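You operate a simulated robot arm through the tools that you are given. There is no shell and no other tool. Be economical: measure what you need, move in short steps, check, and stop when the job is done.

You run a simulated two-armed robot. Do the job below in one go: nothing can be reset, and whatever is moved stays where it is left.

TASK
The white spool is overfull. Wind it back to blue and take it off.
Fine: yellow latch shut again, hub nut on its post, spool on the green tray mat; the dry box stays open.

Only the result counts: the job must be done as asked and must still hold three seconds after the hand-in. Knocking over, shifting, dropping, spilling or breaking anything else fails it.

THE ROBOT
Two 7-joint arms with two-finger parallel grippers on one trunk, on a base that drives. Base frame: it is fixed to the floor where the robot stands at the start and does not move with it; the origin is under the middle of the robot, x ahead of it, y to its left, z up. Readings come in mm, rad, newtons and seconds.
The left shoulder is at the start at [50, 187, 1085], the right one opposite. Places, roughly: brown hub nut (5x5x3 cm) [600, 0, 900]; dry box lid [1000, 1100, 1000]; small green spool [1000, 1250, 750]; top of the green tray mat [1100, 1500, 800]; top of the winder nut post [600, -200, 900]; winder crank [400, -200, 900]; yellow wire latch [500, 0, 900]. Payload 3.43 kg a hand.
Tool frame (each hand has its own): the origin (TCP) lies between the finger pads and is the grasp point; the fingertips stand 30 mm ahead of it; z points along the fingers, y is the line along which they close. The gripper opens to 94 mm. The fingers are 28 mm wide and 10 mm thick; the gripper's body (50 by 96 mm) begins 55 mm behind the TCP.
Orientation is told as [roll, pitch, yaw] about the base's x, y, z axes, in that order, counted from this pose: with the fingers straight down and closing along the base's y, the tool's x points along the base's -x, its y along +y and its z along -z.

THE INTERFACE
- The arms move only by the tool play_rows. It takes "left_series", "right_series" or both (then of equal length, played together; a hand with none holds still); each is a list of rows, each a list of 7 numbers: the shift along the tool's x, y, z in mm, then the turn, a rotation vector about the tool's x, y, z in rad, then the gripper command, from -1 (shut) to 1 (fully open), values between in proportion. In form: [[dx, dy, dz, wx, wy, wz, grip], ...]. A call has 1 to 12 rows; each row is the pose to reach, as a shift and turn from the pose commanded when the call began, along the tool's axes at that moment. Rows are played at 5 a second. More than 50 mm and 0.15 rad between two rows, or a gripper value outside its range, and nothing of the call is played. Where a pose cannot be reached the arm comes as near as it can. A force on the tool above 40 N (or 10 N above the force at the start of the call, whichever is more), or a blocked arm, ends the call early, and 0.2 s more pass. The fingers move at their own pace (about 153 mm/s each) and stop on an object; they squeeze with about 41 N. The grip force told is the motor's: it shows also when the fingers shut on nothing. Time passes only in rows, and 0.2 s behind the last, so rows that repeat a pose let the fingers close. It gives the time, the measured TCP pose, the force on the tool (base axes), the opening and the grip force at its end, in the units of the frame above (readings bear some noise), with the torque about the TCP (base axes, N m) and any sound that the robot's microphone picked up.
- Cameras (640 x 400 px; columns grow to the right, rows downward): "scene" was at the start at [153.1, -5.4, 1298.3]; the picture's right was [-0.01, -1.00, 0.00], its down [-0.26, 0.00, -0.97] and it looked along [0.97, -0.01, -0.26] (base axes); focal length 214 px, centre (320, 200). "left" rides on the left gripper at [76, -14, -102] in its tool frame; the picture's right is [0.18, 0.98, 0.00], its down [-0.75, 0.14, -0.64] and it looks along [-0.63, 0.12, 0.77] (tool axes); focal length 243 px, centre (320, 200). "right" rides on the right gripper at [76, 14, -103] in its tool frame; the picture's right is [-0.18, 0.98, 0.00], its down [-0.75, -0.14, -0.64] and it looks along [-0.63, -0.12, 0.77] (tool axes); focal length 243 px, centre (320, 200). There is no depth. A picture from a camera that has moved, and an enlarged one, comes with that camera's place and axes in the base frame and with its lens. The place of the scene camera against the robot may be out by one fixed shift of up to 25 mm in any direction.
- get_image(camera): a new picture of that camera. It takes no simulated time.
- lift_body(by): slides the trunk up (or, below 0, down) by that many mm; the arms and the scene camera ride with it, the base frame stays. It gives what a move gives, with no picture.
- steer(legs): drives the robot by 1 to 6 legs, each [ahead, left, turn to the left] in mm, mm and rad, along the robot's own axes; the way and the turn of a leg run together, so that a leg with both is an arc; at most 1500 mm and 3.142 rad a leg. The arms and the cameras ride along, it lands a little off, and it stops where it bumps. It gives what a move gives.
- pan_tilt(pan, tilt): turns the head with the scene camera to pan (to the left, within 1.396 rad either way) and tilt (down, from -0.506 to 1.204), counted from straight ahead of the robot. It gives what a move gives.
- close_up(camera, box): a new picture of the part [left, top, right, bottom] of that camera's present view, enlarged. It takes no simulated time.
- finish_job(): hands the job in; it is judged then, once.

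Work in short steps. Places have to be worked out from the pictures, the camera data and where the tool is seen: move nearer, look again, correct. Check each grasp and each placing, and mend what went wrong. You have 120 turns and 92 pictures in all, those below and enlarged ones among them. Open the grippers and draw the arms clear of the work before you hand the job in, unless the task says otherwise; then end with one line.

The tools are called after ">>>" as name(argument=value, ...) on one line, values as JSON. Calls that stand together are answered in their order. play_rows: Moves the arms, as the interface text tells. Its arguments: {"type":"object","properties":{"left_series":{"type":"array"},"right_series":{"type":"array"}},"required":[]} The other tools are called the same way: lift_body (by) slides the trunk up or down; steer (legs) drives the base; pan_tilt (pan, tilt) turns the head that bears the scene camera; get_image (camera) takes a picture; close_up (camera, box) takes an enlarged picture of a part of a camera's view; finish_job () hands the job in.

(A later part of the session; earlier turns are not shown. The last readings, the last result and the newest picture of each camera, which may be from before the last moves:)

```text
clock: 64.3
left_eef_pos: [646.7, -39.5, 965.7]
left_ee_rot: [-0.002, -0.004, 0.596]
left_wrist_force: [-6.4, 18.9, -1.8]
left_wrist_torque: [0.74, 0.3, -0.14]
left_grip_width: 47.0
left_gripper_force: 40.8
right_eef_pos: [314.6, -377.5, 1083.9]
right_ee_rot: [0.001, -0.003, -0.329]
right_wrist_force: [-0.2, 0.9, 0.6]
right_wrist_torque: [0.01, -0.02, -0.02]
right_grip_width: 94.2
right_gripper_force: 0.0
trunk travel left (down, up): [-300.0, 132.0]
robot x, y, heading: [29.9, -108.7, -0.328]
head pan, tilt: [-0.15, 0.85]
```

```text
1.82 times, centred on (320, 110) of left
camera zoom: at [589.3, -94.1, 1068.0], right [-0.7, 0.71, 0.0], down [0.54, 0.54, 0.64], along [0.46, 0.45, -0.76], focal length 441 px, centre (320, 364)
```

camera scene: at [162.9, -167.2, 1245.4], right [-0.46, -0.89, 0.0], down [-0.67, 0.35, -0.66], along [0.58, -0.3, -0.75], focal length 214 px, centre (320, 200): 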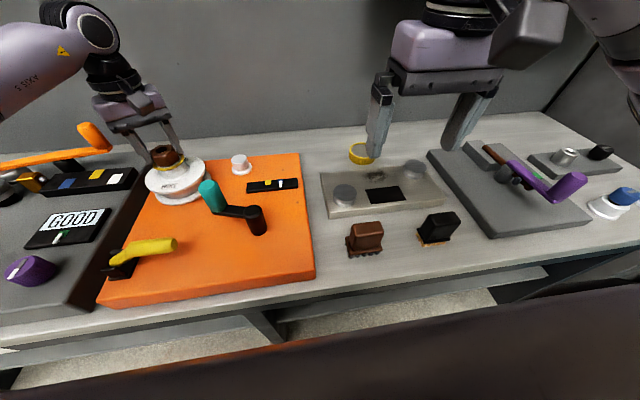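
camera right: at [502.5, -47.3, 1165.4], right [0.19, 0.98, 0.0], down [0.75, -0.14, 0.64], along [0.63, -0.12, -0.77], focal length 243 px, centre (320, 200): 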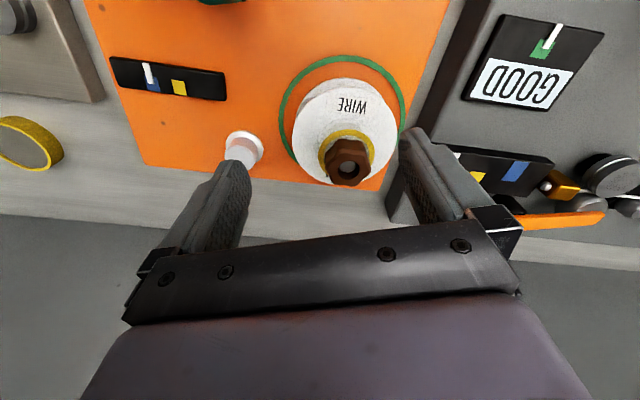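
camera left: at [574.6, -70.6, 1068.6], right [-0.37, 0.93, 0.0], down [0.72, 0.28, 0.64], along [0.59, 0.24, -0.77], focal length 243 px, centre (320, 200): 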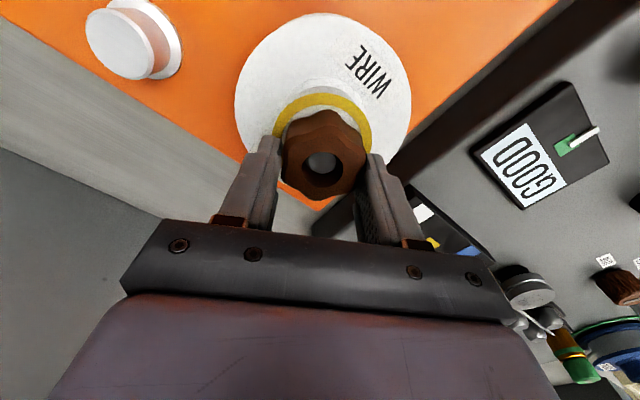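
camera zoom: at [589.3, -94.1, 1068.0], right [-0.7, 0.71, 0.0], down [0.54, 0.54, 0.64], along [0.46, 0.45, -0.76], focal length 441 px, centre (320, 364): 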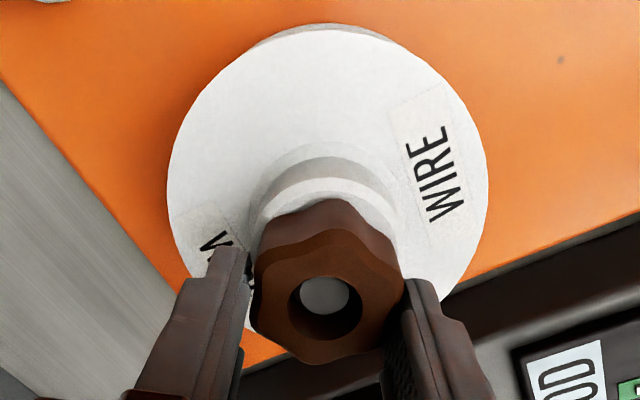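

The nut turned and the yellow ring went out, so it's loosened. I try to lift it.

>>> play_rows(left_series=[[0, 0, -5, 0, 0, 0, -1], [0, 0, -10, 0, 0, 0, -1], [0, 0, -15, 0, 0, 0, -1], [0, 0, -20, 0, 0, 0, -1]])

>>> close_up(camera="scene", box=[100, 110, 260, 230])

```text
clock: 64.9
left_eef_pos: [645.3, -39.4, 966.5]
left_ee_rot: [0.014, 0.002, 0.597]
left_wrist_force: [3.0, 3.4, -8.5]
left_wrist_torque: [-0.87, -0.56, 0.03]
left_grip_width: 46.7
left_gripper_force: 40.8
right_eef_pos: [316.1, -378.6, 1083.0]
right_ee_rot: [0.0, -0.001, -0.329]
right_wrist_force: [0.1, -0.3, 0.9]
right_wrist_torque: [0.01, -0.02, -0.01]
right_grip_width: 94.0
right_gripper_force: 0.1
trunk travel left (down, up): [-300.0, 132.0]
robot x, y, heading: [31.9, -107.1, -0.327]
head pan, tilt: [-0.15, 0.85]
stopped in row 3 (left hand): the force on the tool passed its limit (the readings are from after the stop); the commanded pose is now the measured one
```

```text
3.33 times, centred on (180, 170) of scene
camera zoom: at [161.4, -167.7, 1246.0], right [-0.46, -0.89, 0.0], down [-0.67, 0.35, -0.66], along [0.58, -0.3, -0.75], focal length 715 px, centre (787, 300)
```

zoom: 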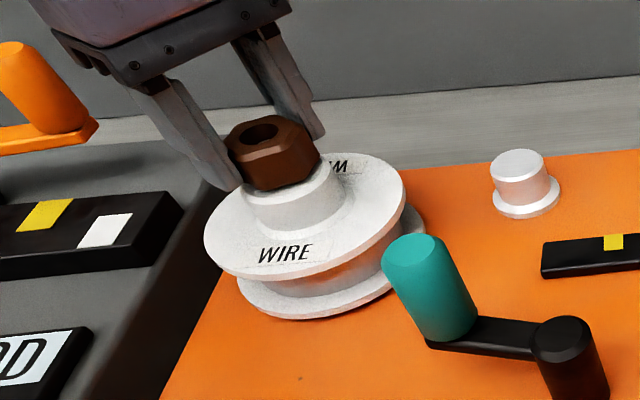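

Still held by thread, but it does turn. I keep unscrewing counter-clockwise with slight upward follow.

>>> play_rows(left_series=[[0, 0, 0, 0, 0, -0.13, -1], [0, 0, -1, 0, 0, -0.26, -1], [0, 0, -1, 0, 0, -0.39, -1], [0, 0, -2, 0, 0, -0.52, -1], [0, 0, -2, 0, 0, -0.65, -1], [0, 0, -3, 0, 0, -0.78, -1], [0, 0, -3, 0, 0, -0.91, -1], [0, 0, -4, 0, 0, -1.04, -1]])

>>> close_up(camera="left", box=[160, 0, 480, 220])

```text
clock: 66.3
left_eef_pos: [642.4, -37.2, 967.3]
left_ee_rot: [0.024, -0.016, 1.328]
left_wrist_force: [-2.7, 4.0, -5.2]
left_wrist_torque: [-0.51, -0.63, 0.02]
left_grip_width: 47.3
left_gripper_force: 41.1
right_eef_pos: [313.9, -378.6, 1084.3]
right_ee_rot: [0.0, -0.002, -0.327]
right_wrist_force: [0.5, -0.8, 0.6]
right_wrist_torque: [0.01, 0.01, -0.02]
right_grip_width: 93.8
right_gripper_force: 0.2
trunk travel left (down, up): [-300.0, 132.0]
robot x, y, heading: [32.0, -107.8, -0.324]
head pan, tilt: [-0.15, 0.85]
stopped in row 6 (left hand): the force on the tool passed its limit (the readings are from after the stop); the commanded pose is now the measured one
```

```text
1.82 times, centred on (320, 110) of left
camera zoom: at [638.9, -116.7, 1068.4], right [-1.0, 0.06, 0.02], down [0.06, 0.75, 0.66], along [0.02, 0.66, -0.75], focal length 441 px, centre (320, 364)
```

zoom: 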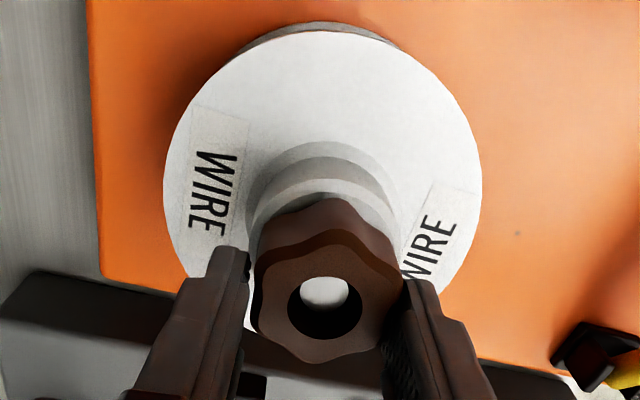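

The nut has been turned ~1.1 rad. I release, rotate back 60°, recentre on the axis (≈[641,-43]) and regrip.

>>> play_rows(left_series=[[0, 0, 0, 0, 0, 0, 0.4], [6, 0, 0, 0, 0, 0, 0.5], [6, 0, 0, -0.01, 0.027, 0.13, 0.5], [6, 0, 0, -0.01, 0.027, 0.26, 0.5], [6, 0, 0, -0.01, 0.027, 0.39, 0.5], [6, 0, 0, -0.01, 0.027, 0.52, 0.5], [6, 0, 0, -0.01, 0.027, 0.65, 0.5], [6, 0, 0, -0.01, 0.027, 0.78, 0.5], [6, 0, 0, -0.01, 0.027, 0.91, 0.5], [6, 0, 0, -0.01, 0.027, 1.047, 0.5], [6, 0, 0, -0.01, 0.027, 1.047, -1], [6, 0, 0, -0.01, 0.027, 1.047, -1]])

>>> play_rows(left_series=[[0, 0, 0, 0, 0, 0, -1], [0, 0, 0, 0, 0, -0.13, -1], [0, 0, -1, 0, 0, -0.26, -1], [0, 0, -1, 0, 0, -0.39, -1], [0, 0, -1, 0, 0, -0.52, -1], [0, 0, -2, 0, 0, -0.65, -1], [0, 0, -2, 0, 0, -0.78, -1], [0, 0, -2, 0, 0, -0.91, -1], [0, 0, -2, 0, 0, -1.04, -1]])

>>> close_up(camera="left", box=[160, 0, 480, 220])

```text
clock: 68.9
left_eef_pos: [641.4, -43.0, 969.8]
left_ee_rot: [0.019, 0.041, 0.283]
left_wrist_force: [-2.4, 7.0, -0.6]
left_wrist_torque: [-0.22, -0.03, -0.01]
left_grip_width: 47.3
left_gripper_force: 40.9
right_eef_pos: [314.4, -377.7, 1083.7]
right_ee_rot: [-0.001, -0.004, -0.327]
right_wrist_force: [-0.5, -0.3, -0.4]
right_wrist_torque: [0.02, -0.01, -0.01]
right_grip_width: 94.3
right_gripper_force: 0.1
trunk travel left (down, up): [-300.0, 132.0]
robot x, y, heading: [34.2, -110.5, -0.328]
head pan, tilt: [-0.15, 0.85]
```

```text
clock: 70.9
left_eef_pos: [641.1, -44.1, 969.9]
left_ee_rot: [0.043, 0.006, 1.325]
left_wrist_force: [-1.7, 8.4, -9.5]
left_wrist_torque: [-0.96, -0.74, 0.0]
left_grip_width: 47.7
left_gripper_force: 40.1
right_eef_pos: [314.0, -378.2, 1083.0]
right_ee_rot: [0.0, -0.002, -0.329]
right_wrist_force: [-0.5, -0.8, -0.1]
right_wrist_torque: [0.02, 0.04, 0.0]
right_grip_width: 94.0
right_gripper_force: 0.0
trunk travel left (down, up): [-300.0, 132.0]
robot x, y, heading: [36.6, -110.6, -0.325]
head pan, tilt: [-0.15, 0.85]
```

```text
1.82 times, centred on (320, 110) of left
camera zoom: at [639.7, -121.4, 1072.0], right [-1.0, 0.06, 0.04], down [0.08, 0.76, 0.64], along [0.01, 0.65, -0.76], focal length 441 px, centre (320, 364)
```

zoom: 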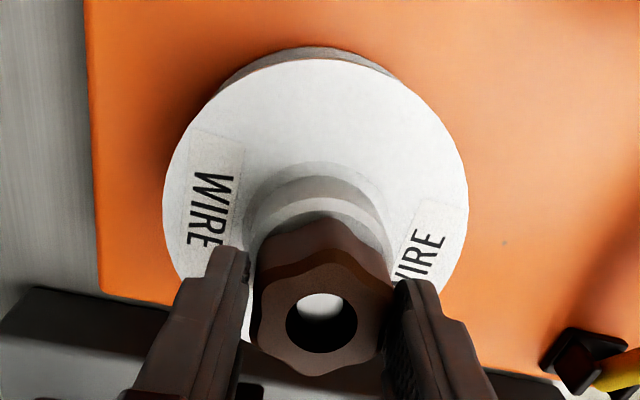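

The spindle sits lower in the nut's hole now. I test lifting again.

>>> play_rows(left_series=[[0, 0, -4, 0, 0, 0, -1], [0, 0, -8, 0, 0, 0, -1], [0, 0, -12, 0, 0, 0, -1], [0, 0, -12, 0, 0, 0, -1]])

```text
clock: 71.9
left_eef_pos: [640.2, -43.9, 975.9]
left_ee_rot: [0.057, 0.0, 1.318]
left_wrist_force: [-12.4, 4.6, -35.9]
left_wrist_torque: [-0.08, -0.54, 0.03]
left_grip_width: 47.6
left_gripper_force: 41.2
right_eef_pos: [314.4, -378.9, 1083.0]
right_ee_rot: [0.0, 0.0, -0.329]
right_wrist_force: [0.9, 0.6, -0.9]
right_wrist_torque: [0.01, 0.01, -0.02]
right_grip_width: 93.8
right_gripper_force: 0.1
trunk travel left (down, up): [-300.0, 132.0]
robot x, y, heading: [32.2, -107.9, -0.329]
head pan, tilt: [-0.15, 0.85]
```

Still threaded. I unload and keep turning further counter-clockwise as far as the wrist goes.

>>> play_rows(left_series=[[0, 0, 6, 0, 0, 0, -1], [0, 0, 6, 0, 0, -0.13, -1], [0, 0, 6, 0, 0, -0.26, -1], [0, 0, 5, 0, 0, -0.39, -1], [0, 0, 5, 0, 0, -0.52, -1], [0, 0, 5, 0, 0, -0.65, -1], [0, 0, 4, 0, 0, -0.78, -1], [0, 0, 4, 0, 0, -0.91, -1], [0, 0, 4, 0, 0, -1.04, -1]])

```text
clock: 73.9
left_eef_pos: [641.8, -42.6, 977.7]
left_ee_rot: [0.027, -0.036, 2.364]
left_wrist_force: [-8.8, 6.4, -16.5]
left_wrist_torque: [-0.14, -0.43, -0.04]
left_grip_width: 47.1
left_gripper_force: 40.7
right_eef_pos: [314.1, -379.2, 1083.7]
right_ee_rot: [-0.001, -0.001, -0.328]
right_wrist_force: [-0.3, -0.5, 0.7]
right_wrist_torque: [-0.02, -0.02, 0.0]
right_grip_width: 94.1
right_gripper_force: 0.1
trunk travel left (down, up): [-300.0, 132.0]
robot x, y, heading: [32.3, -109.4, -0.327]
head pan, tilt: [-0.15, 0.85]
```

The wrist goes on to 2.36 rad and the nut rises. Continue.

>>> play_rows(left_series=[[0, 0, 0, 0, 0, -0.13, -1], [0, 0, 0, 0, 0, -0.26, -1], [0, 0, -1, 0, 0, -0.39, -1], [0, 0, -1, 0, 0, -0.52, -1], [0, 0, -1, 0, 0, -0.65, -1], [0, 0, -2, 0, 0, -0.78, -1], [0, 0, -2, 0, 0, -0.91, -1], [0, 0, -2, 0, 0, -1.04, -1]])

>>> close_up(camera="scene", box=[100, 90, 260, 210])

```text
clock: 75.7
left_eef_pos: [643.3, -43.8, 979.8]
left_ee_rot: [-0.016, -0.04, -2.876]
left_wrist_force: [6.5, 11.5, -9.8]
left_wrist_torque: [-0.65, -0.02, -0.04]
left_grip_width: 47.0
left_gripper_force: 40.8
right_eef_pos: [316.0, -377.8, 1082.7]
right_ee_rot: [0.0, -0.003, -0.329]
right_wrist_force: [-0.7, -0.4, -0.7]
right_wrist_torque: [0.01, 0.0, 0.03]
right_grip_width: 94.0
right_gripper_force: 0.1
trunk travel left (down, up): [-300.0, 132.0]
robot x, y, heading: [33.6, -106.9, -0.322]
head pan, tilt: [-0.15, 0.85]
```

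```text
3.33 times, centred on (180, 150) of scene
camera zoom: at [161.7, -166.3, 1245.9], right [-0.46, -0.89, 0.0], down [-0.67, 0.34, -0.66], along [0.58, -0.3, -0.75], focal length 715 px, centre (787, 367)
```

zoom: 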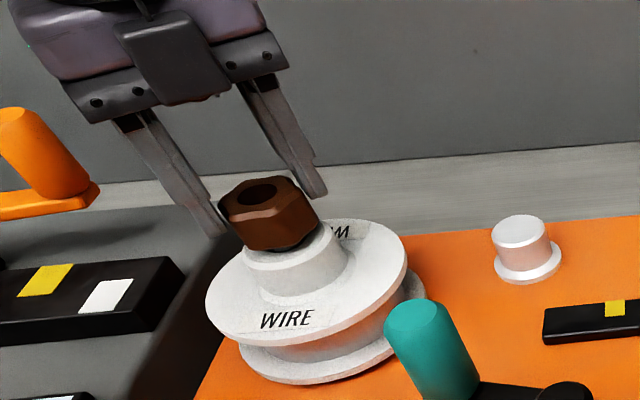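

The nut stands clearly above the hub now. Test lift again.

>>> play_rows(left_series=[[0, 0, -5, 0, 0, 0, -1], [0, 0, -10, 0, 0, 0, -1], [0, 0, -15, 0, 0, 0, -1], [0, 0, -20, 0, 0, 0, -1]])

```text
clock: 76.3
left_eef_pos: [642.8, -44.6, 980.6]
left_ee_rot: [-0.033, -0.051, -2.875]
left_wrist_force: [7.1, 2.6, -12.8]
left_wrist_torque: [-0.64, -0.5, 0.04]
left_grip_width: 47.1
left_gripper_force: 40.6
right_eef_pos: [316.1, -378.2, 1083.5]
right_ee_rot: [-0.001, 0.001, -0.327]
right_wrist_force: [-0.5, -0.2, -1.1]
right_wrist_torque: [0.03, -0.02, 0.01]
right_grip_width: 94.2
right_gripper_force: 0.0
trunk travel left (down, up): [-300.0, 132.0]
robot x, y, heading: [34.1, -109.5, -0.331]
head pan, tilt: [-0.15, 0.85]
stopped in row 3 (left hand): the force on the tool passed its limit (the readings are from after the stop); the commanded pose is now the measured one
```

Not free yet; I go on turning.

>>> play_rows(left_series=[[0, 0, 0, 0, 0, -0.13, -1], [0, 0, 0, 0, 0, -0.26, -1], [0, 0, -1, 0, 0, -0.39, -1], [0, 0, -1, 0, 0, -0.52, -1], [0, 0, -1, 0, 0, -0.65, -1], [0, 0, -2, 0, 0, -0.78, -1], [0, 0, -2, 0, 0, -0.91, -1], [0, 0, -2, 0, 0, -1.04, -1]])

```text
clock: 78.1
left_eef_pos: [641.5, -42.4, 983.5]
left_ee_rot: [-0.063, 0.003, -1.839]
left_wrist_force: [3.2, 9.5, -22.1]
left_wrist_torque: [-0.56, -0.31, 0.03]
left_grip_width: 47.4
left_gripper_force: 40.7
right_eef_pos: [314.9, -378.6, 1082.9]
right_ee_rot: [-0.001, 0.0, -0.326]
right_wrist_force: [-1.0, -0.9, 0.0]
right_wrist_torque: [0.0, -0.02, 0.01]
right_grip_width: 93.9
right_gripper_force: 0.0
trunk travel left (down, up): [-300.0, 132.0]
robot x, y, heading: [34.2, -109.5, -0.331]
head pan, tilt: [-0.15, 0.85]
```

Still turning freely with z rising (983); continue further.

>>> play_rows(left_series=[[0, 0, 0, 0, 0, -0.13, -1], [0, 0, 0, 0, 0, -0.26, -1], [0, 0, -1, 0, 0, -0.39, -1], [0, 0, -1, 0, 0, -0.52, -1], [0, 0, -1, 0, 0, -0.65, -1], [0, 0, -2, 0, 0, -0.78, -1], [0, 0, -4, 0, 0, -0.78, -1], [0, 0, -8, 0, 0, -0.78, -1], [0, 0, -12, 0, 0, -0.78, -1]])

>>> close_up(camera="scene", box=[100, 90, 260, 210])

```text
clock: 80.1
left_eef_pos: [640.5, -44.9, 998.2]
left_ee_rot: [-0.041, 0.041, -1.063]
left_wrist_force: [-0.5, 0.8, 0.3]
left_wrist_torque: [0.0, 0.02, -0.02]
left_grip_width: 0.0
left_gripper_force: 2.0
right_eef_pos: [314.6, -378.1, 1083.7]
right_ee_rot: [0.001, -0.001, -0.328]
right_wrist_force: [-0.7, 0.0, 0.5]
right_wrist_torque: [0.01, 0.0, -0.01]
right_grip_width: 94.0
right_gripper_force: 0.0
trunk travel left (down, up): [-300.0, 132.0]
robot x, y, heading: [33.5, -109.8, -0.332]
head pan, tilt: [-0.15, 0.85]
```

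```text
3.33 times, centred on (180, 150) of scene
camera zoom: at [159.8, -167.9, 1246.0], right [-0.46, -0.89, 0.0], down [-0.67, 0.35, -0.66], along [0.59, -0.3, -0.75], focal length 715 px, centre (787, 367)
```

zoom: 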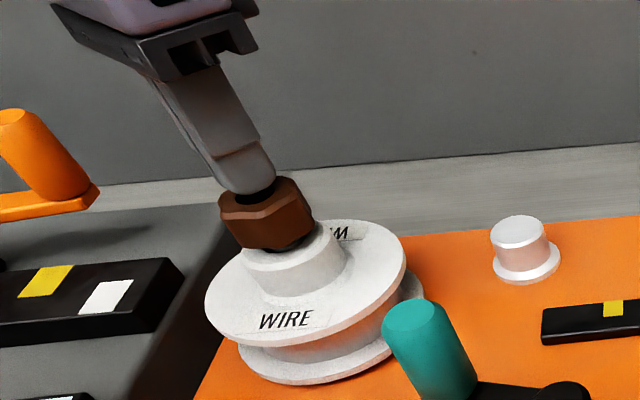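

The fingers slipped off the top of the nut, which stayed on its spindle. I raise, open, and wind the wrist back 120° to regrip lower.

>>> play_rows(left_series=[[0, 0, -15, 0, 0, 0, -1], [0, 0, -15, 0, 0, 0, 0.7], [0, 0, -15, 0, 0, 0.14, 0.7], [0, 0, -15, 0, 0, 0.28, 0.7], [0, 0, -15, 0, 0, 0.42, 0.7], [0, 0, -15, 0, 0, 0.56, 0.7], [0, 0, -15, 0, 0, 0.7, 0.7], [0, 0, -15, 0, 0, 0.84, 0.7], [0, 0, -15, 0, 0, 0.98, 0.7], [0, 0, -15, 0, 0, 1.12, 0.7], [0, 0, -15, 0, 0, 1.26, 0.7], [0, 0, -15, 0, 0, 1.4, 0.7]])

>>> play_rows(left_series=[[0, 0, 0, 0, 0, 0.14, 0.7], [0, 0, 0, 0, 0, 0.28, 0.7], [0, 0, 0, 0, 0, 0.42, 0.7], [0, 0, 0, 0, 0, 0.56, 0.7], [0, 0, 0, 0, 0, 0.694, 0.7]])

>>> get_image(camera="left")

```text
clock: 82.7
left_eef_pos: [641.3, -45.6, 1014.0]
left_ee_rot: [-0.049, -0.033, -2.464]
left_wrist_force: [-0.7, 0.8, 0.7]
left_wrist_torque: [-0.02, 0.0, -0.02]
left_grip_width: 79.9
left_gripper_force: 0.0
right_eef_pos: [314.1, -379.3, 1082.5]
right_ee_rot: [0.0, -0.001, -0.329]
right_wrist_force: [0.7, -0.8, 0.3]
right_wrist_torque: [0.02, 0.02, 0.01]
right_grip_width: 93.9
right_gripper_force: 0.1
trunk travel left (down, up): [-300.0, 132.0]
robot x, y, heading: [31.8, -110.0, -0.33]
head pan, tilt: [-0.15, 0.85]
```

```text
clock: 83.9
left_eef_pos: [641.2, -45.6, 1013.4]
left_ee_rot: [-0.017, -0.055, 3.126]
left_wrist_force: [-0.6, 0.3, -0.5]
left_wrist_torque: [0.03, 0.0, -0.02]
left_grip_width: 80.1
left_gripper_force: 0.1
right_eef_pos: [314.6, -380.0, 1083.9]
right_ee_rot: [0.001, -0.002, -0.329]
right_wrist_force: [0.3, 1.1, 0.0]
right_wrist_torque: [0.0, 0.01, -0.01]
right_grip_width: 93.9
right_gripper_force: 0.1
trunk travel left (down, up): [-300.0, 132.0]
robot x, y, heading: [33.4, -109.2, -0.327]
head pan, tilt: [-0.15, 0.85]
```

```text
24 pictures are left
camera left: at [722.6, -33.7, 1110.9], right [0.17, -0.99, -0.03], down [-0.72, -0.14, 0.68], along [-0.67, -0.1, -0.73], focal length 243 px, centre (320, 200)
```

left: 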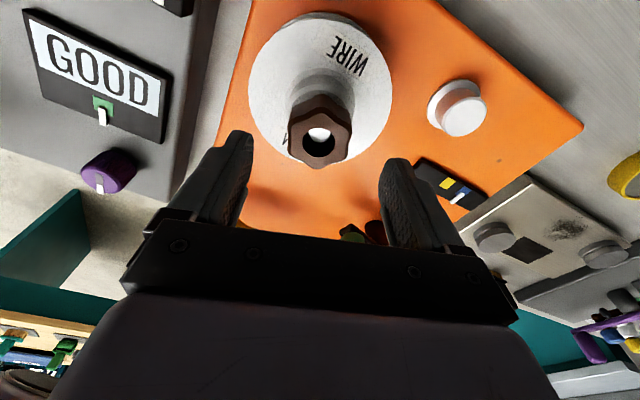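

Hand is centred over the nut and aligned. I level the tilt, descend to z≈972 and regrip.

>>> play_rows(left_series=[[0, 0, 15, 0.017, -0.055, 0, 0.7], [0, 0, 30, 0.017, -0.055, 0, 0.7], [0, 0, 42, 0.017, -0.055, 0, 0.7], [0, 0, 42, 0.017, -0.055, 0, -1], [0, 0, 42, 0.017, -0.055, 0, -1], [0, 0, 42, 0.017, -0.055, 0, -1]])

>>> play_rows(left_series=[[0, 0, 0, 0, 0, -0.13, -1], [0, 0, -1, 0, 0, -0.26, -1], [0, 0, -1, 0, 0, -0.39, -1], [0, 0, -2, 0, 0, -0.52, -1], [0, 0, -2, 0, 0, -0.65, -1], [0, 0, -2, 0, 0, -0.78, -1], [0, 0, -3, 0, 0, -0.91, -1], [0, 0, -3, 0, 0, -1.04, -1], [0, 0, -3, 0, 0, -1.17, -1], [0, 0, -4, 0, 0, -1.3, -1], [0, 0, -4, 0, 0, -1.43, -1]])

```text
clock: 85.3
left_eef_pos: [638.9, -44.0, 971.9]
left_ee_rot: [-0.033, -0.112, 3.131]
left_wrist_force: [-1.0, 7.1, -0.3]
left_wrist_torque: [-0.8, 0.13, -0.04]
left_grip_width: 47.6
left_gripper_force: 41.2
right_eef_pos: [315.9, -378.1, 1084.4]
right_ee_rot: [0.001, -0.002, -0.329]
right_wrist_force: [-0.8, 0.4, -0.3]
right_wrist_torque: [0.0, 0.0, 0.0]
right_grip_width: 93.9
right_gripper_force: 0.0
trunk travel left (down, up): [-300.0, 132.0]
robot x, y, heading: [36.8, -111.6, -0.331]
head pan, tilt: [-0.15, 0.85]
```

```text
clock: 87.7
left_eef_pos: [642.3, -46.7, 975.5]
left_ee_rot: [-0.109, 0.012, -1.724]
left_wrist_force: [17.6, -13.0, 1.5]
left_wrist_torque: [-0.88, -0.95, -0.97]
left_grip_width: 48.7
left_gripper_force: 40.9
right_eef_pos: [315.3, -381.1, 1082.8]
right_ee_rot: [0.001, 0.0, -0.327]
right_wrist_force: [-0.2, -0.1, 0.0]
right_wrist_torque: [-0.01, 0.0, 0.03]
right_grip_width: 94.2
right_gripper_force: 0.1
trunk travel left (down, up): [-300.0, 132.0]
robot x, y, heading: [36.1, -111.9, -0.335]
head pan, tilt: [-0.15, 0.85]
```

The tilt sign was wrong (now roll -0.11); I level the hand while holding the nut and test a lift.

>>> play_rows(left_series=[[0, 0, 0, -0.05, 0, 0, -1], [0, 0, 0, -0.1, -0.01, 0, -1], [0, 0, -4, -0.1, -0.01, 0, -1], [0, 0, -8, -0.1, -0.01, 0, -1]])

>>> close_up(camera="scene", box=[100, 90, 260, 210])

```text
clock: 88.7
left_eef_pos: [640.1, -45.4, 975.2]
left_ee_rot: [-0.027, 0.009, -1.727]
left_wrist_force: [-2.3, -16.1, -34.1]
left_wrist_torque: [-0.52, -0.71, -0.14]
left_grip_width: 47.4
left_gripper_force: 41.0
right_eef_pos: [315.9, -381.7, 1082.2]
right_ee_rot: [0.002, 0.001, -0.328]
right_wrist_force: [-0.9, 0.9, 0.0]
right_wrist_torque: [0.01, -0.01, -0.02]
right_grip_width: 93.9
right_gripper_force: 0.0
trunk travel left (down, up): [-300.0, 132.0]
robot x, y, heading: [35.6, -110.0, -0.327]
head pan, tilt: [-0.15, 0.85]
```

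```text
3.33 times, centred on (180, 150) of scene
camera zoom: at [162.8, -169.3, 1244.8], right [-0.46, -0.89, 0.0], down [-0.67, 0.35, -0.66], along [0.58, -0.3, -0.75], focal length 715 px, centre (787, 367)
```

zoom: 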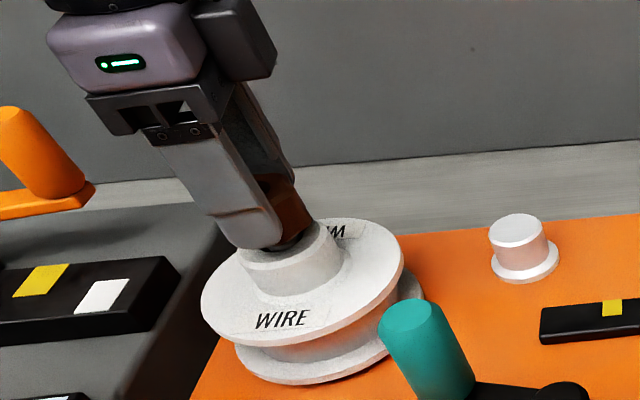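

Still threaded; continue unscrewing.

>>> play_rows(left_series=[[0, 0, 4, 0, 0, 0, -1], [0, 0, 4, -0.02, 0, -0.13, -1], [0, 0, 3, -0.02, 0, -0.26, -1], [0, 0, 3, -0.02, 0, -0.39, -1], [0, 0, 3, -0.02, 0, -0.52, -1], [0, 0, 2, -0.02, 0, -0.65, -1], [0, 0, 2, -0.02, 0, -0.78, -1], [0, 0, 1, -0.02, 0, -0.91, -1], [0, 0, 1, -0.02, 0, -1.04, -1]])

>>> play_rows(left_series=[[0, 0, -3, 0, 0, 0, -1], [0, 0, -6, 0, 0, 0, -1], [0, 0, -9, 0, 0, 0, -1], [0, 0, -9, 0, 0, 0, -1]])

```text
clock: 90.4
left_eef_pos: [642.6, -46.7, 981.7]
left_ee_rot: [-0.01, 0.023, -0.975]
left_wrist_force: [-13.1, 2.1, 5.8]
left_wrist_torque: [0.3, 0.56, -0.18]
left_grip_width: 47.1
left_gripper_force: 41.0
left hand out of reach, approached as far as the arm can: row 7, 8
right_eef_pos: [313.1, -378.1, 1083.3]
right_ee_rot: [0.002, -0.004, -0.327]
right_wrist_force: [-0.2, -1.2, 0.6]
right_wrist_torque: [-0.03, -0.06, -0.03]
right_grip_width: 93.9
right_gripper_force: 0.0
trunk travel left (down, up): [-300.0, 132.0]
robot x, y, heading: [31.6, -109.3, -0.325]
head pan, tilt: [-0.15, 0.85]
stopped in row 8 (left hand): the force on the tool passed its limit (the readings are from after the stop); the commanded pose is now the measured one
```

```text
clock: 91.2
left_eef_pos: [642.8, -47.6, 982.3]
left_ee_rot: [-0.017, 0.037, -0.979]
left_wrist_force: [-6.9, 1.8, -2.7]
left_wrist_torque: [-0.27, -0.42, -0.1]
left_grip_width: 47.0
left_gripper_force: 41.3
right_eef_pos: [312.6, -378.1, 1084.7]
right_ee_rot: [0.002, -0.003, -0.327]
right_wrist_force: [-0.3, -1.0, 0.1]
right_wrist_torque: [0.01, 0.01, -0.01]
right_grip_width: 93.9
right_gripper_force: 0.1
trunk travel left (down, up): [-300.0, 132.0]
robot x, y, heading: [33.7, -110.7, -0.327]
head pan, tilt: [-0.15, 0.85]
stopped in row 3 (left hand): the force on the tool passed its limit (the readings are from after the stop); the commanded pose is now the measured one
```

Wrist limit reached and nut nearly up. I open, unwind the wrist 180° in place, and regrip a little deeper.

>>> play_rows(left_series=[[0, 0, 0, 0, 0, 0, 0.7], [0, 0, 2, -0.017, -0.037, 0.14, 0.7], [0, 0, 4, -0.017, -0.037, 0.285, 0.7], [0, 0, 6, -0.017, -0.037, 0.43, 0.7], [0, 0, 6, -0.017, -0.037, 0.575, 0.7], [0, 0, 6, -0.017, -0.037, 0.72, 0.7], [0, 0, 6, -0.017, -0.037, 0.865, 0.7], [0, 0, 6, -0.017, -0.037, 1.01, 0.7], [0, 0, 6, -0.017, -0.037, 1.155, 0.7], [0, 0, 6, -0.017, -0.037, 1.3, 0.7], [0, 0, 6, -0.017, -0.037, 1.445, 0.7], [0, 0, 6, -0.017, -0.037, 1.59, 0.7]])

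>>> play_rows(left_series=[[0, 0, 0, 0, 0, 0.145, 0.7], [0, 0, 0, 0, 0, 0.29, 0.7], [0, 0, 0, 0, 0, 0.435, 0.7], [0, 0, 0, 0, 0, 0.58, 0.7], [0, 0, 0, 0, 0, 0.725, 0.7], [0, 0, 0, 0, 0, 0.87, 0.7], [0, 0, 0, 0, 0, 1.015, 0.7], [0, 0, 0, 0, 0, 1.16, 0.7], [0, 0, 0, 0, 0, 1.305, 0.7], [0, 0, 0, 0, 0, 1.45, 0.7], [0, 0, 0, 0, 0, 1.55, 0.7]])

>>> close_up(camera="scene", box=[100, 90, 260, 210])

```text
clock: 93.8
left_eef_pos: [643.1, -47.2, 975.2]
left_ee_rot: [0.0, -0.028, -2.57]
left_wrist_force: [0.5, 0.0, 0.2]
left_wrist_torque: [-0.01, -0.04, 0.01]
left_grip_width: 80.0
left_gripper_force: 0.1
right_eef_pos: [313.3, -378.5, 1083.5]
right_ee_rot: [0.001, -0.002, -0.327]
right_wrist_force: [0.0, -0.6, 0.2]
right_wrist_torque: [0.01, 0.03, -0.02]
right_grip_width: 94.2
right_gripper_force: 0.1
trunk travel left (down, up): [-300.0, 132.0]
robot x, y, heading: [32.8, -108.9, -0.326]
head pan, tilt: [-0.15, 0.85]
```

```text
clock: 96.2
left_eef_pos: [643.1, -48.1, 975.0]
left_ee_rot: [0.028, -0.002, 2.162]
left_wrist_force: [-0.4, 0.3, -0.8]
left_wrist_torque: [-0.01, 0.03, -0.01]
left_grip_width: 80.0
left_gripper_force: 0.1
right_eef_pos: [313.0, -379.0, 1083.3]
right_ee_rot: [0.002, -0.003, -0.326]
right_wrist_force: [0.0, 0.0, -0.3]
right_wrist_torque: [0.04, 0.04, 0.03]
right_grip_width: 94.0
right_gripper_force: 0.1
trunk travel left (down, up): [-300.0, 132.0]
robot x, y, heading: [32.9, -110.5, -0.33]
head pan, tilt: [-0.15, 0.85]
```

```text
3.33 times, centred on (180, 150) of scene
camera zoom: at [159.5, -167.8, 1245.9], right [-0.46, -0.89, 0.0], down [-0.67, 0.35, -0.66], along [0.59, -0.3, -0.75], focal length 715 px, centre (787, 367)
```

zoom: 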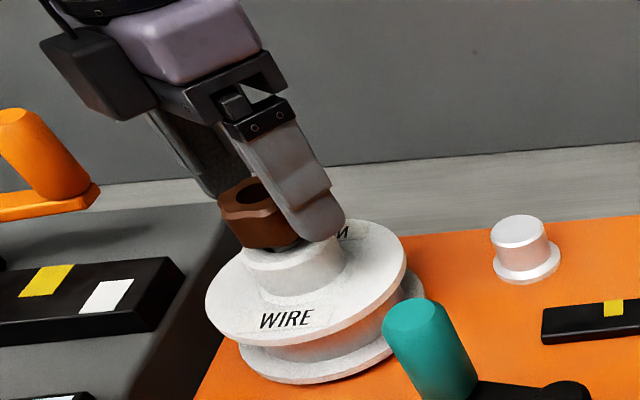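

Now regrip and turn through ~3 rad, then test the lift.

>>> play_rows(left_series=[[0, 0, 0, 0, 0, 0, -1], [0, 0, 0, 0, 0, 0, -1], [0, 0, 0, 0, 0, -0.14, -1], [0, 0, 0, 0, 0, -0.28, -1], [0, 0, -1, 0, 0, -0.42, -1], [0, 0, -1, 0, 0, -0.56, -1], [0, 0, -1, 0, 0, -0.7, -1], [0, 0, -1, 0, 0, -0.84, -1], [0, 0, -1, 0, 0, -0.98, -1], [0, 0, -1, 0, 0, -1.12, -1], [0, 0, -1, 0, 0, -1.26, -1], [0, 0, -1, 0, 0, -1.4, -1]])

>>> play_rows(left_series=[[0, 0, 0, 0, 0, -0.14, -1], [0, 0, 0, 0, 0, -0.28, -1], [0, 0, -1, 0, 0, -0.42, -1], [0, 0, -1, 0, 0, -0.56, -1], [0, 0, -1, 0, 0, -0.7, -1], [0, 0, -1, 0, 0, -0.84, -1], [0, 0, -1, 0, 0, -0.98, -1], [0, 0, -1, 0, 0, -1.12, -1], [0, 0, -1, 0, 0, -1.26, -1], [0, 0, -1, 0, 0, -1.4, -1]])

>>> play_rows(left_series=[[0, 0, -3, 0, 0, 0, -1], [0, 0, -6, 0, 0, 0, -1], [0, 0, -8, 0, 0, 0, -1]])

```text
clock: 98.8
left_eef_pos: [645.1, -41.3, 976.5]
left_ee_rot: [-0.002, -0.028, -2.713]
left_wrist_force: [2.5, 31.7, -3.4]
left_wrist_torque: [0.38, -0.11, -1.05]
left_grip_width: 46.7
left_gripper_force: 41.7
right_eef_pos: [314.0, -376.4, 1083.3]
right_ee_rot: [-0.001, -0.003, -0.325]
right_wrist_force: [-0.1, 0.0, 0.2]
right_wrist_torque: [0.02, -0.01, 0.0]
right_grip_width: 94.1
right_gripper_force: 0.0
trunk travel left (down, up): [-300.0, 132.0]
robot x, y, heading: [33.3, -111.6, -0.323]
head pan, tilt: [-0.15, 0.85]
```

```text
clock: 101.0
left_eef_pos: [641.9, -49.3, 979.8]
left_ee_rot: [-0.027, -0.009, -1.319]
left_wrist_force: [-18.6, 1.6, 0.1]
left_wrist_torque: [0.0, 0.06, -0.6]
left_grip_width: 46.7
left_gripper_force: 40.8
right_eef_pos: [312.4, -379.0, 1083.0]
right_ee_rot: [0.002, -0.004, -0.331]
right_wrist_force: [0.7, 0.0, -1.4]
right_wrist_torque: [-0.02, 0.0, 0.0]
right_grip_width: 94.1
right_gripper_force: 0.1
trunk travel left (down, up): [-300.0, 132.0]
robot x, y, heading: [32.3, -111.6, -0.332]
head pan, tilt: [-0.15, 0.85]
```

```text
clock: 101.9
left_eef_pos: [642.3, -49.7, 980.0]
left_ee_rot: [-0.035, -0.002, -1.32]
left_wrist_force: [0.3, -2.0, -7.3]
left_wrist_torque: [-0.37, -0.89, 0.02]
left_grip_width: 47.0
left_gripper_force: 40.9
right_eef_pos: [313.9, -379.8, 1084.1]
right_ee_rot: [0.003, -0.002, -0.328]
right_wrist_force: [0.2, -0.6, -0.6]
right_wrist_torque: [-0.02, -0.03, -0.04]
right_grip_width: 93.9
right_gripper_force: 0.1
trunk travel left (down, up): [-300.0, 132.0]
robot x, y, heading: [33.5, -107.9, -0.325]
head pan, tilt: [-0.15, 0.85]
stopped in row 3 (left hand): the force on the tool passed its limit (the readings are from after the stop); the commanded pose is now the measured one
```

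Torque rose to ~1 Nm during this turn. I look at the nut.

>>> close_up(camera="left", box=[160, 20, 480, 220])

>>> close_up(camera="scene", box=[100, 90, 260, 210])

```text
2.00 times, centred on (320, 120) of left
camera zoom: at [612.1, 22.2, 1082.4], right [0.91, 0.42, -0.03], down [0.34, -0.69, 0.64], along [0.25, -0.59, -0.77], focal length 485 px, centre (320, 360)
```

zoom: 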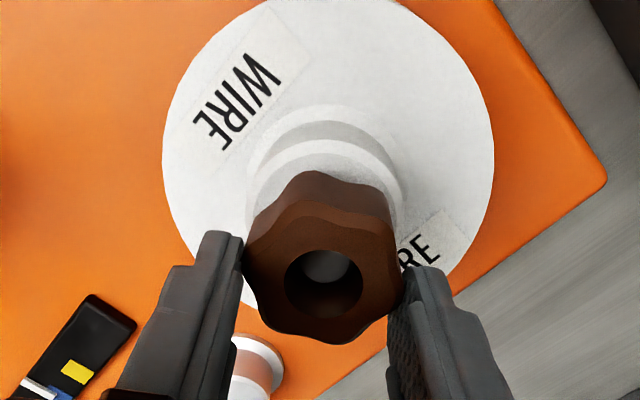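

```text
3.33 times, centred on (180, 150) of scene
camera zoom: at [160.0, -168.1, 1246.3], right [-0.46, -0.89, 0.0], down [-0.67, 0.35, -0.66], along [0.59, -0.3, -0.75], focal length 715 px, centre (787, 367)
```

zoom: 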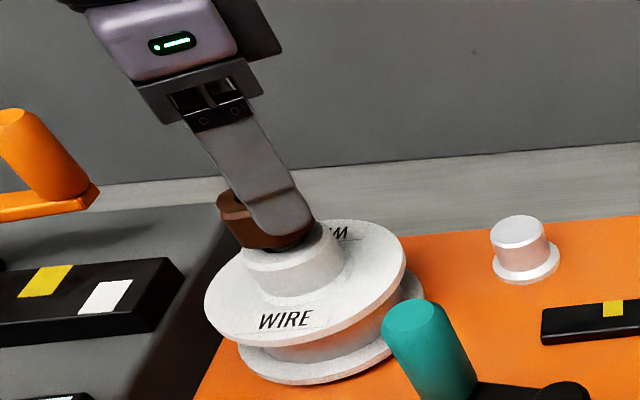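

I suspect the nut is at an end stop and gripped off-centre. I regrip it centred and lower, then feel for the stop by small turns both ways.

>>> play_rows(left_series=[[0, 0, 0, 0, 0, 0, 0.5], [0, 0, 0, 0, 0, 0, 0.7], [5, 0, 6, -0.035, 0, 0, 0.7], [5, 0, 14, -0.035, 0, 0, 0.7], [5, 0, 14, -0.035, 0, 0, 0.7], [5, 0, 14, -0.035, 0, 0, -1], [5, 0, 14, -0.035, 0, 0, -1], [5, 0, 14, -0.035, 0, 0, -1]])

>>> play_rows(left_series=[[0, 0, 0, 0, 0, 0.1, -1], [0, 0, 0, 0, 0, 0.2, -1], [0, 0, 0, 0, 0, 0.3, -1]])

>>> play_rows(left_series=[[0, 0, 0, 0, 0, -0.1, -1], [0, 0, 0, 0, 0, -0.2, -1]])

>>> play_rows(left_series=[[0, 0, 0, 0, 0, -0.1, -1], [0, 0, 0, 0, 0, -0.2, -1], [0, 0, 0, 0, 0, -0.3, -1]])

```text
clock: 103.7
left_eef_pos: [640.7, -43.5, 968.4]
left_ee_rot: [0.003, -0.003, -1.318]
left_wrist_force: [2.9, 1.2, 0.4]
left_wrist_torque: [0.04, -0.15, -0.02]
left_grip_width: 46.9
left_gripper_force: 41.5
right_eef_pos: [313.2, -378.4, 1083.5]
right_ee_rot: [0.002, -0.001, -0.33]
right_wrist_force: [-0.3, -0.7, -0.4]
right_wrist_torque: [-0.02, -0.02, -0.03]
right_grip_width: 94.2
right_gripper_force: 0.0
trunk travel left (down, up): [-300.0, 132.0]
robot x, y, heading: [32.7, -109.3, -0.324]
head pan, tilt: [-0.15, 0.85]
```

```text
clock: 104.5
left_eef_pos: [640.3, -43.0, 968.2]
left_ee_rot: [0.005, -0.003, -1.62]
left_wrist_force: [2.8, 1.5, 6.7]
left_wrist_torque: [0.14, 0.27, 0.0]
left_grip_width: 47.0
left_gripper_force: 41.3
right_eef_pos: [313.1, -379.3, 1083.2]
right_ee_rot: [0.001, -0.002, -0.328]
right_wrist_force: [0.2, 0.1, 0.8]
right_wrist_torque: [0.0, 0.01, -0.02]
right_grip_width: 93.9
right_gripper_force: 0.1
trunk travel left (down, up): [-300.0, 132.0]
robot x, y, heading: [31.3, -109.2, -0.327]
head pan, tilt: [-0.15, 0.85]
```

```text
clock: 105.1
left_eef_pos: [640.3, -44.6, 968.4]
left_ee_rot: [0.004, -0.004, -1.419]
left_wrist_force: [5.1, 1.3, 6.1]
left_wrist_torque: [0.1, -0.11, 0.0]
left_grip_width: 47.1
left_gripper_force: 41.4
right_eef_pos: [312.4, -379.3, 1083.9]
right_ee_rot: [0.004, -0.002, -0.328]
right_wrist_force: [-0.1, 0.2, -0.4]
right_wrist_torque: [0.04, 0.01, 0.05]
right_grip_width: 94.1
right_gripper_force: 0.0
trunk travel left (down, up): [-300.0, 132.0]
robot x, y, heading: [35.5, -110.5, -0.33]
head pan, tilt: [-0.15, 0.85]
```

```text
clock: 105.9
left_eef_pos: [639.5, -44.0, 969.0]
left_ee_rot: [-0.001, -0.003, -1.119]
left_wrist_force: [3.0, -1.1, 7.9]
left_wrist_torque: [0.04, -0.12, -0.07]
left_grip_width: 47.0
left_gripper_force: 40.8
right_eef_pos: [312.3, -379.6, 1083.9]
right_ee_rot: [0.001, -0.002, -0.328]
right_wrist_force: [0.0, -0.1, -0.1]
right_wrist_torque: [0.0, -0.02, 0.01]
right_grip_width: 94.0
right_gripper_force: 0.0
trunk travel left (down, up): [-300.0, 132.0]
robot x, y, heading: [32.9, -107.2, -0.331]
head pan, tilt: [-0.15, 0.85]
```

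Well centred now, it turns freely with no stop — the earlier cycles had merely slipped. I unwind the wrist 300° with fingers open.

>>> play_rows(left_series=[[0, 0, 0, 0, 0, 0, 0.7], [0, 0, 0, 0, 0, 0.145, 0.7], [0, 0, 0, 0, 0, 0.29, 0.7], [0, 0, 0, 0, 0, 0.435, 0.7], [0, 0, 0, 0, 0, 0.58, 0.7], [0, 0, 0, 0, 0, 0.725, 0.7], [0, 0, 0, 0, 0, 0.87, 0.7], [0, 0, 0, 0, 0, 1.015, 0.7], [0, 0, 0, 0, 0, 1.16, 0.7], [0, 0, 0, 0, 0, 1.305, 0.7], [0, 0, 0, 0, 0, 1.45, 0.7], [0, 0, 0, 0, 0, 1.595, 0.7]])

>>> play_rows(left_series=[[0, 0, 0, 0, 0, 0.145, 0.7], [0, 0, 0, 0, 0, 0.29, 0.7], [0, 0, 0, 0, 0, 0.435, 0.7], [0, 0, 0, 0, 0, 0.58, 0.7], [0, 0, 0, 0, 0, 0.725, 0.7], [0, 0, 0, 0, 0, 0.87, 0.7], [0, 0, 0, 0, 0, 1.015, 0.7], [0, 0, 0, 0, 0, 1.16, 0.7], [0, 0, 0, 0, 0, 1.305, 0.7], [0, 0, 0, 0, 0, 1.45, 0.7], [0, 0, 0, 0, 0, 1.595, 0.7], [0, 0, 0, 0, 0, 1.74, 0.7]])

>>> play_rows(left_series=[[0, 0, 0, 0, 0, 0.145, 0.7], [0, 0, 0, 0, 0, 0.29, 0.7], [0, 0, 0, 0, 0, 0.435, 0.7], [0, 0, 0, 0, 0, 0.58, 0.7], [0, 0, 0, 0, 0, 0.725, 0.7], [0, 0, 0, 0, 0, 0.87, 0.7], [0, 0, 0, 0, 0, 1.015, 0.7], [0, 0, 0, 0, 0, 1.16, 0.7], [0, 0, 0, 0, 0, 1.305, 0.7], [0, 0, 0, 0, 0, 1.45, 0.7], [0, 0, 0, 0, 0, 1.595, 0.7], [0, 0, 0, 0, 0, 1.74, 0.7]])

>>> play_rows(left_series=[[0, 0, 0, 0, 0, 0.08, 0.7], [0, 0, 0, 0, 0, 0.161, 0.7]])

```text
clock: 108.5
left_eef_pos: [640.6, -44.8, 967.4]
left_ee_rot: [0.004, 0.001, -2.719]
left_wrist_force: [-1.2, 0.1, 0.1]
left_wrist_torque: [-0.02, 0.0, 0.0]
left_grip_width: 79.9
left_gripper_force: 0.0
right_eef_pos: [314.1, -379.0, 1083.7]
right_ee_rot: [0.001, -0.001, -0.329]
right_wrist_force: [-0.3, 0.5, 0.2]
right_wrist_torque: [-0.01, -0.02, -0.03]
right_grip_width: 94.0
right_gripper_force: 0.2
trunk travel left (down, up): [-300.0, 132.0]
robot x, y, heading: [35.5, -107.5, -0.329]
head pan, tilt: [-0.15, 0.85]
```

```text
clock: 111.1
left_eef_pos: [641.0, -43.7, 968.2]
left_ee_rot: [-0.001, 0.004, 1.824]
left_wrist_force: [0.4, 0.3, -0.4]
left_wrist_torque: [0.02, -0.01, -0.02]
left_grip_width: 80.0
left_gripper_force: 0.1
right_eef_pos: [314.5, -379.0, 1082.9]
right_ee_rot: [0.002, -0.002, -0.327]
right_wrist_force: [0.1, 0.5, 0.5]
right_wrist_torque: [0.0, 0.01, 0.0]
right_grip_width: 94.1
right_gripper_force: 0.1
trunk travel left (down, up): [-300.0, 132.0]
robot x, y, heading: [33.1, -108.1, -0.331]
head pan, tilt: [-0.15, 0.85]
```

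```text
clock: 113.7
left_eef_pos: [640.0, -44.2, 967.4]
left_ee_rot: [-0.002, -0.002, 0.086]
left_wrist_force: [0.4, 0.2, -0.1]
left_wrist_torque: [0.03, -0.02, -0.01]
left_grip_width: 80.0
left_gripper_force: 0.0
right_eef_pos: [314.5, -379.6, 1083.5]
right_ee_rot: [0.002, -0.001, -0.329]
right_wrist_force: [-0.8, 0.1, -0.4]
right_wrist_torque: [0.0, -0.02, -0.03]
right_grip_width: 94.0
right_gripper_force: 0.1
trunk travel left (down, up): [-300.0, 132.0]
robot x, y, heading: [33.1, -108.8, -0.328]
head pan, tilt: [-0.15, 0.85]
```

```text
clock: 114.3
left_eef_pos: [640.5, -44.2, 968.2]
left_ee_rot: [-0.004, -0.002, -0.074]
left_wrist_force: [0.9, -1.0, 0.4]
left_wrist_torque: [0.02, 0.01, 0.01]
left_grip_width: 80.1
left_gripper_force: 0.1
right_eef_pos: [313.3, -378.8, 1082.6]
right_ee_rot: [0.001, -0.003, -0.328]
right_wrist_force: [-0.8, 0.6, 0.0]
right_wrist_torque: [0.02, -0.01, -0.02]
right_grip_width: 93.9
right_gripper_force: 0.1
trunk travel left (down, up): [-300.0, 132.0]
robot x, y, heading: [34.9, -110.9, -0.331]
head pan, tilt: [-0.15, 0.85]
```

Hand is level and centred at yaw -0.07. Now grip and unscrew ~5 rad, following upward slightly.

>>> play_rows(left_series=[[0, 0, 0, 0, 0, 0, -1], [0, 0, 0, 0, 0, 0, -1], [0, 0, 0, 0, 0, -0.145, -1], [0, 0, 0, 0, 0, -0.29, -1], [0, 0, 0, 0, 0, -0.435, -1], [0, 0, -1, 0, 0, -0.58, -1], [0, 0, -1, 0, 0, -0.725, -1], [0, 0, -1, 0, 0, -0.87, -1], [0, 0, -1, 0, 0, -1.015, -1], [0, 0, -1, 0, 0, -1.16, -1], [0, 0, -1, 0, 0, -1.305, -1], [0, 0, -2, 0, 0, -1.45, -1]])

>>> play_rows(left_series=[[0, 0, 0, 0, 0, -0.145, -1], [0, 0, 0, 0, 0, -0.29, -1], [0, 0, 0, 0, 0, -0.435, -1], [0, 0, -1, 0, 0, -0.58, -1], [0, 0, -1, 0, 0, -0.725, -1], [0, 0, -1, 0, 0, -0.87, -1], [0, 0, -1, 0, 0, -1.015, -1], [0, 0, -1, 0, 0, -1.16, -1], [0, 0, -1, 0, 0, -1.305, -1], [0, 0, -2, 0, 0, -1.45, -1], [0, 0, -2, 0, 0, -1.595, -1], [0, 0, -2, 0, 0, -1.74, -1]])

>>> play_rows(left_series=[[0, 0, 0, 0, 0, -0.145, -1], [0, 0, 0, 0, 0, -0.29, -1], [0, 0, 0, 0, 0, -0.435, -1], [0, 0, -1, 0, 0, -0.58, -1], [0, 0, -1, 0, 0, -0.725, -1], [0, 0, -1, 0, 0, -0.87, -1], [0, 0, -1, 0, 0, -1.015, -1], [0, 0, -1, 0, 0, -1.16, -1], [0, 0, -1, 0, 0, -1.305, -1], [0, 0, -2, 0, 0, -1.45, -1], [0, 0, -2, 0, 0, -1.595, -1], [0, 0, -2, 0, 0, -1.74, -1]])

>>> play_rows(left_series=[[0, 0, -3, 0, 0, 0, -1], [0, 0, -6, 0, 0, 0, -1], [0, 0, -9, 0, 0, 0, -1]])

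>>> close_up(camera="scene", box=[100, 90, 260, 210])

```text
clock: 116.9
left_eef_pos: [639.4, -42.4, 967.8]
left_ee_rot: [0.001, 0.003, 1.383]
left_wrist_force: [1.3, 5.2, -0.1]
left_wrist_torque: [0.17, -0.02, -0.04]
left_grip_width: 47.1
left_gripper_force: 40.9
right_eef_pos: [313.8, -378.8, 1083.1]
right_ee_rot: [0.002, 0.0, -0.326]
right_wrist_force: [-0.3, 0.6, -0.4]
right_wrist_torque: [0.03, 0.01, -0.03]
right_grip_width: 93.9
right_gripper_force: 0.2
trunk travel left (down, up): [-300.0, 132.0]
robot x, y, heading: [35.6, -109.6, -0.327]
head pan, tilt: [-0.15, 0.85]
```

```text
clock: 119.5
left_eef_pos: [640.9, -43.8, 971.7]
left_ee_rot: [0.004, 0.004, 3.119]
left_wrist_force: [-2.2, 1.7, 0.5]
left_wrist_torque: [0.07, 0.11, 0.05]
left_grip_width: 47.2
left_gripper_force: 41.2
right_eef_pos: [314.0, -378.5, 1083.7]
right_ee_rot: [0.002, -0.002, -0.328]
right_wrist_force: [0.0, 0.6, -0.3]
right_wrist_torque: [-0.03, 0.02, -0.02]
right_grip_width: 94.4
right_gripper_force: 0.1
trunk travel left (down, up): [-300.0, 132.0]
robot x, y, heading: [35.7, -110.9, -0.328]
head pan, tilt: [-0.15, 0.85]
```

```text
clock: 122.1
left_eef_pos: [641.1, -43.8, 973.3]
left_ee_rot: [0.001, -0.004, -1.423]
left_wrist_force: [-0.2, -0.1, -1.0]
left_wrist_torque: [-0.02, 0.0, -0.01]
left_grip_width: 47.1
left_gripper_force: 41.0
right_eef_pos: [314.3, -378.4, 1082.4]
right_ee_rot: [0.002, -0.002, -0.328]
right_wrist_force: [0.9, 0.0, -0.7]
right_wrist_torque: [0.0, -0.01, 0.0]
right_grip_width: 93.8
right_gripper_force: 0.2
trunk travel left (down, up): [-300.0, 132.0]
robot x, y, heading: [35.1, -112.8, -0.33]
head pan, tilt: [-0.15, 0.85]
```

```text
clock: 122.9
left_eef_pos: [641.6, -44.0, 983.6]
left_ee_rot: [0.001, -0.004, -1.426]
left_wrist_force: [-0.4, 0.5, -2.0]
left_wrist_torque: [-0.03, 0.02, 0.0]
left_grip_width: 47.1
left_gripper_force: 41.0
right_eef_pos: [312.5, -379.5, 1083.4]
right_ee_rot: [0.001, -0.001, -0.328]
right_wrist_force: [-0.1, 0.2, 0.6]
right_wrist_torque: [0.01, -0.02, 0.0]
right_grip_width: 94.4
right_gripper_force: 0.1
trunk travel left (down, up): [-300.0, 132.0]
robot x, y, heading: [31.8, -108.6, -0.327]
head pan, tilt: [-0.15, 0.85]
```

```text
3.33 times, centred on (180, 150) of scene
camera zoom: at [159.5, -168.0, 1245.9], right [-0.46, -0.89, 0.0], down [-0.67, 0.35, -0.66], along [0.59, -0.3, -0.75], focal length 715 px, centre (787, 367)
```

zoom: 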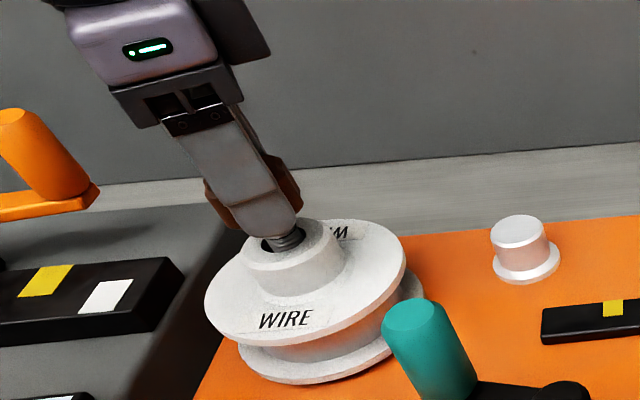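

The nut is free — the bare threaded spindle shows. I lift it and move toward the post for a close look.

>>> play_rows(left_series=[[0, 0, -20, 0, 0, 0, -1], [0, 0, -45, 0, 0, 0, -1], [0, 0, -70, 0, 0, 0, -1], [-28, -4, -70, 0, 0, 0, -1], [-56, -8, -70, 0, 0, 0, -1], [-85, -12, -70, 0, 0, 0, -1]])

>>> get_image(camera="left")

```text
clock: 124.3
left_eef_pos: [642.4, -127.7, 1052.6]
left_ee_rot: [0.002, -0.002, -1.426]
left_wrist_force: [-0.8, 1.1, 0.2]
left_wrist_torque: [-0.01, 0.0, 0.0]
left_grip_width: 46.9
left_gripper_force: 41.2
right_eef_pos: [313.7, -379.5, 1082.6]
right_ee_rot: [0.001, -0.002, -0.327]
right_wrist_force: [0.4, 0.1, 0.7]
right_wrist_torque: [-0.01, 0.0, -0.01]
right_grip_width: 94.1
right_gripper_force: 0.1
trunk travel left (down, up): [-300.0, 132.0]
robot x, y, heading: [33.0, -107.6, -0.331]
head pan, tilt: [-0.15, 0.85]
```

```text
18 pictures are left
camera left: at [617.1, -54.3, 1154.7], right [0.95, 0.32, 0.0], down [0.25, -0.72, 0.64], along [0.21, -0.61, -0.77], focal length 243 px, centre (320, 200)
```

left: 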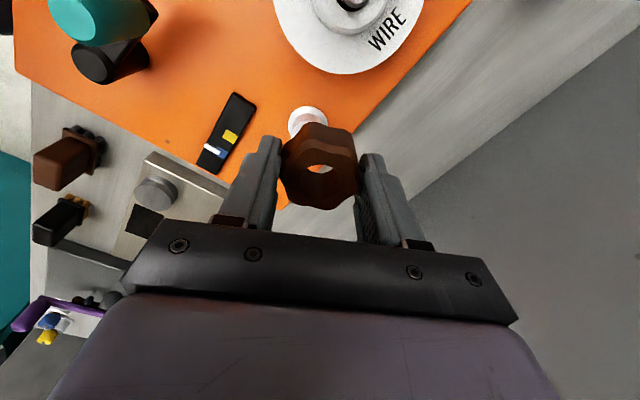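

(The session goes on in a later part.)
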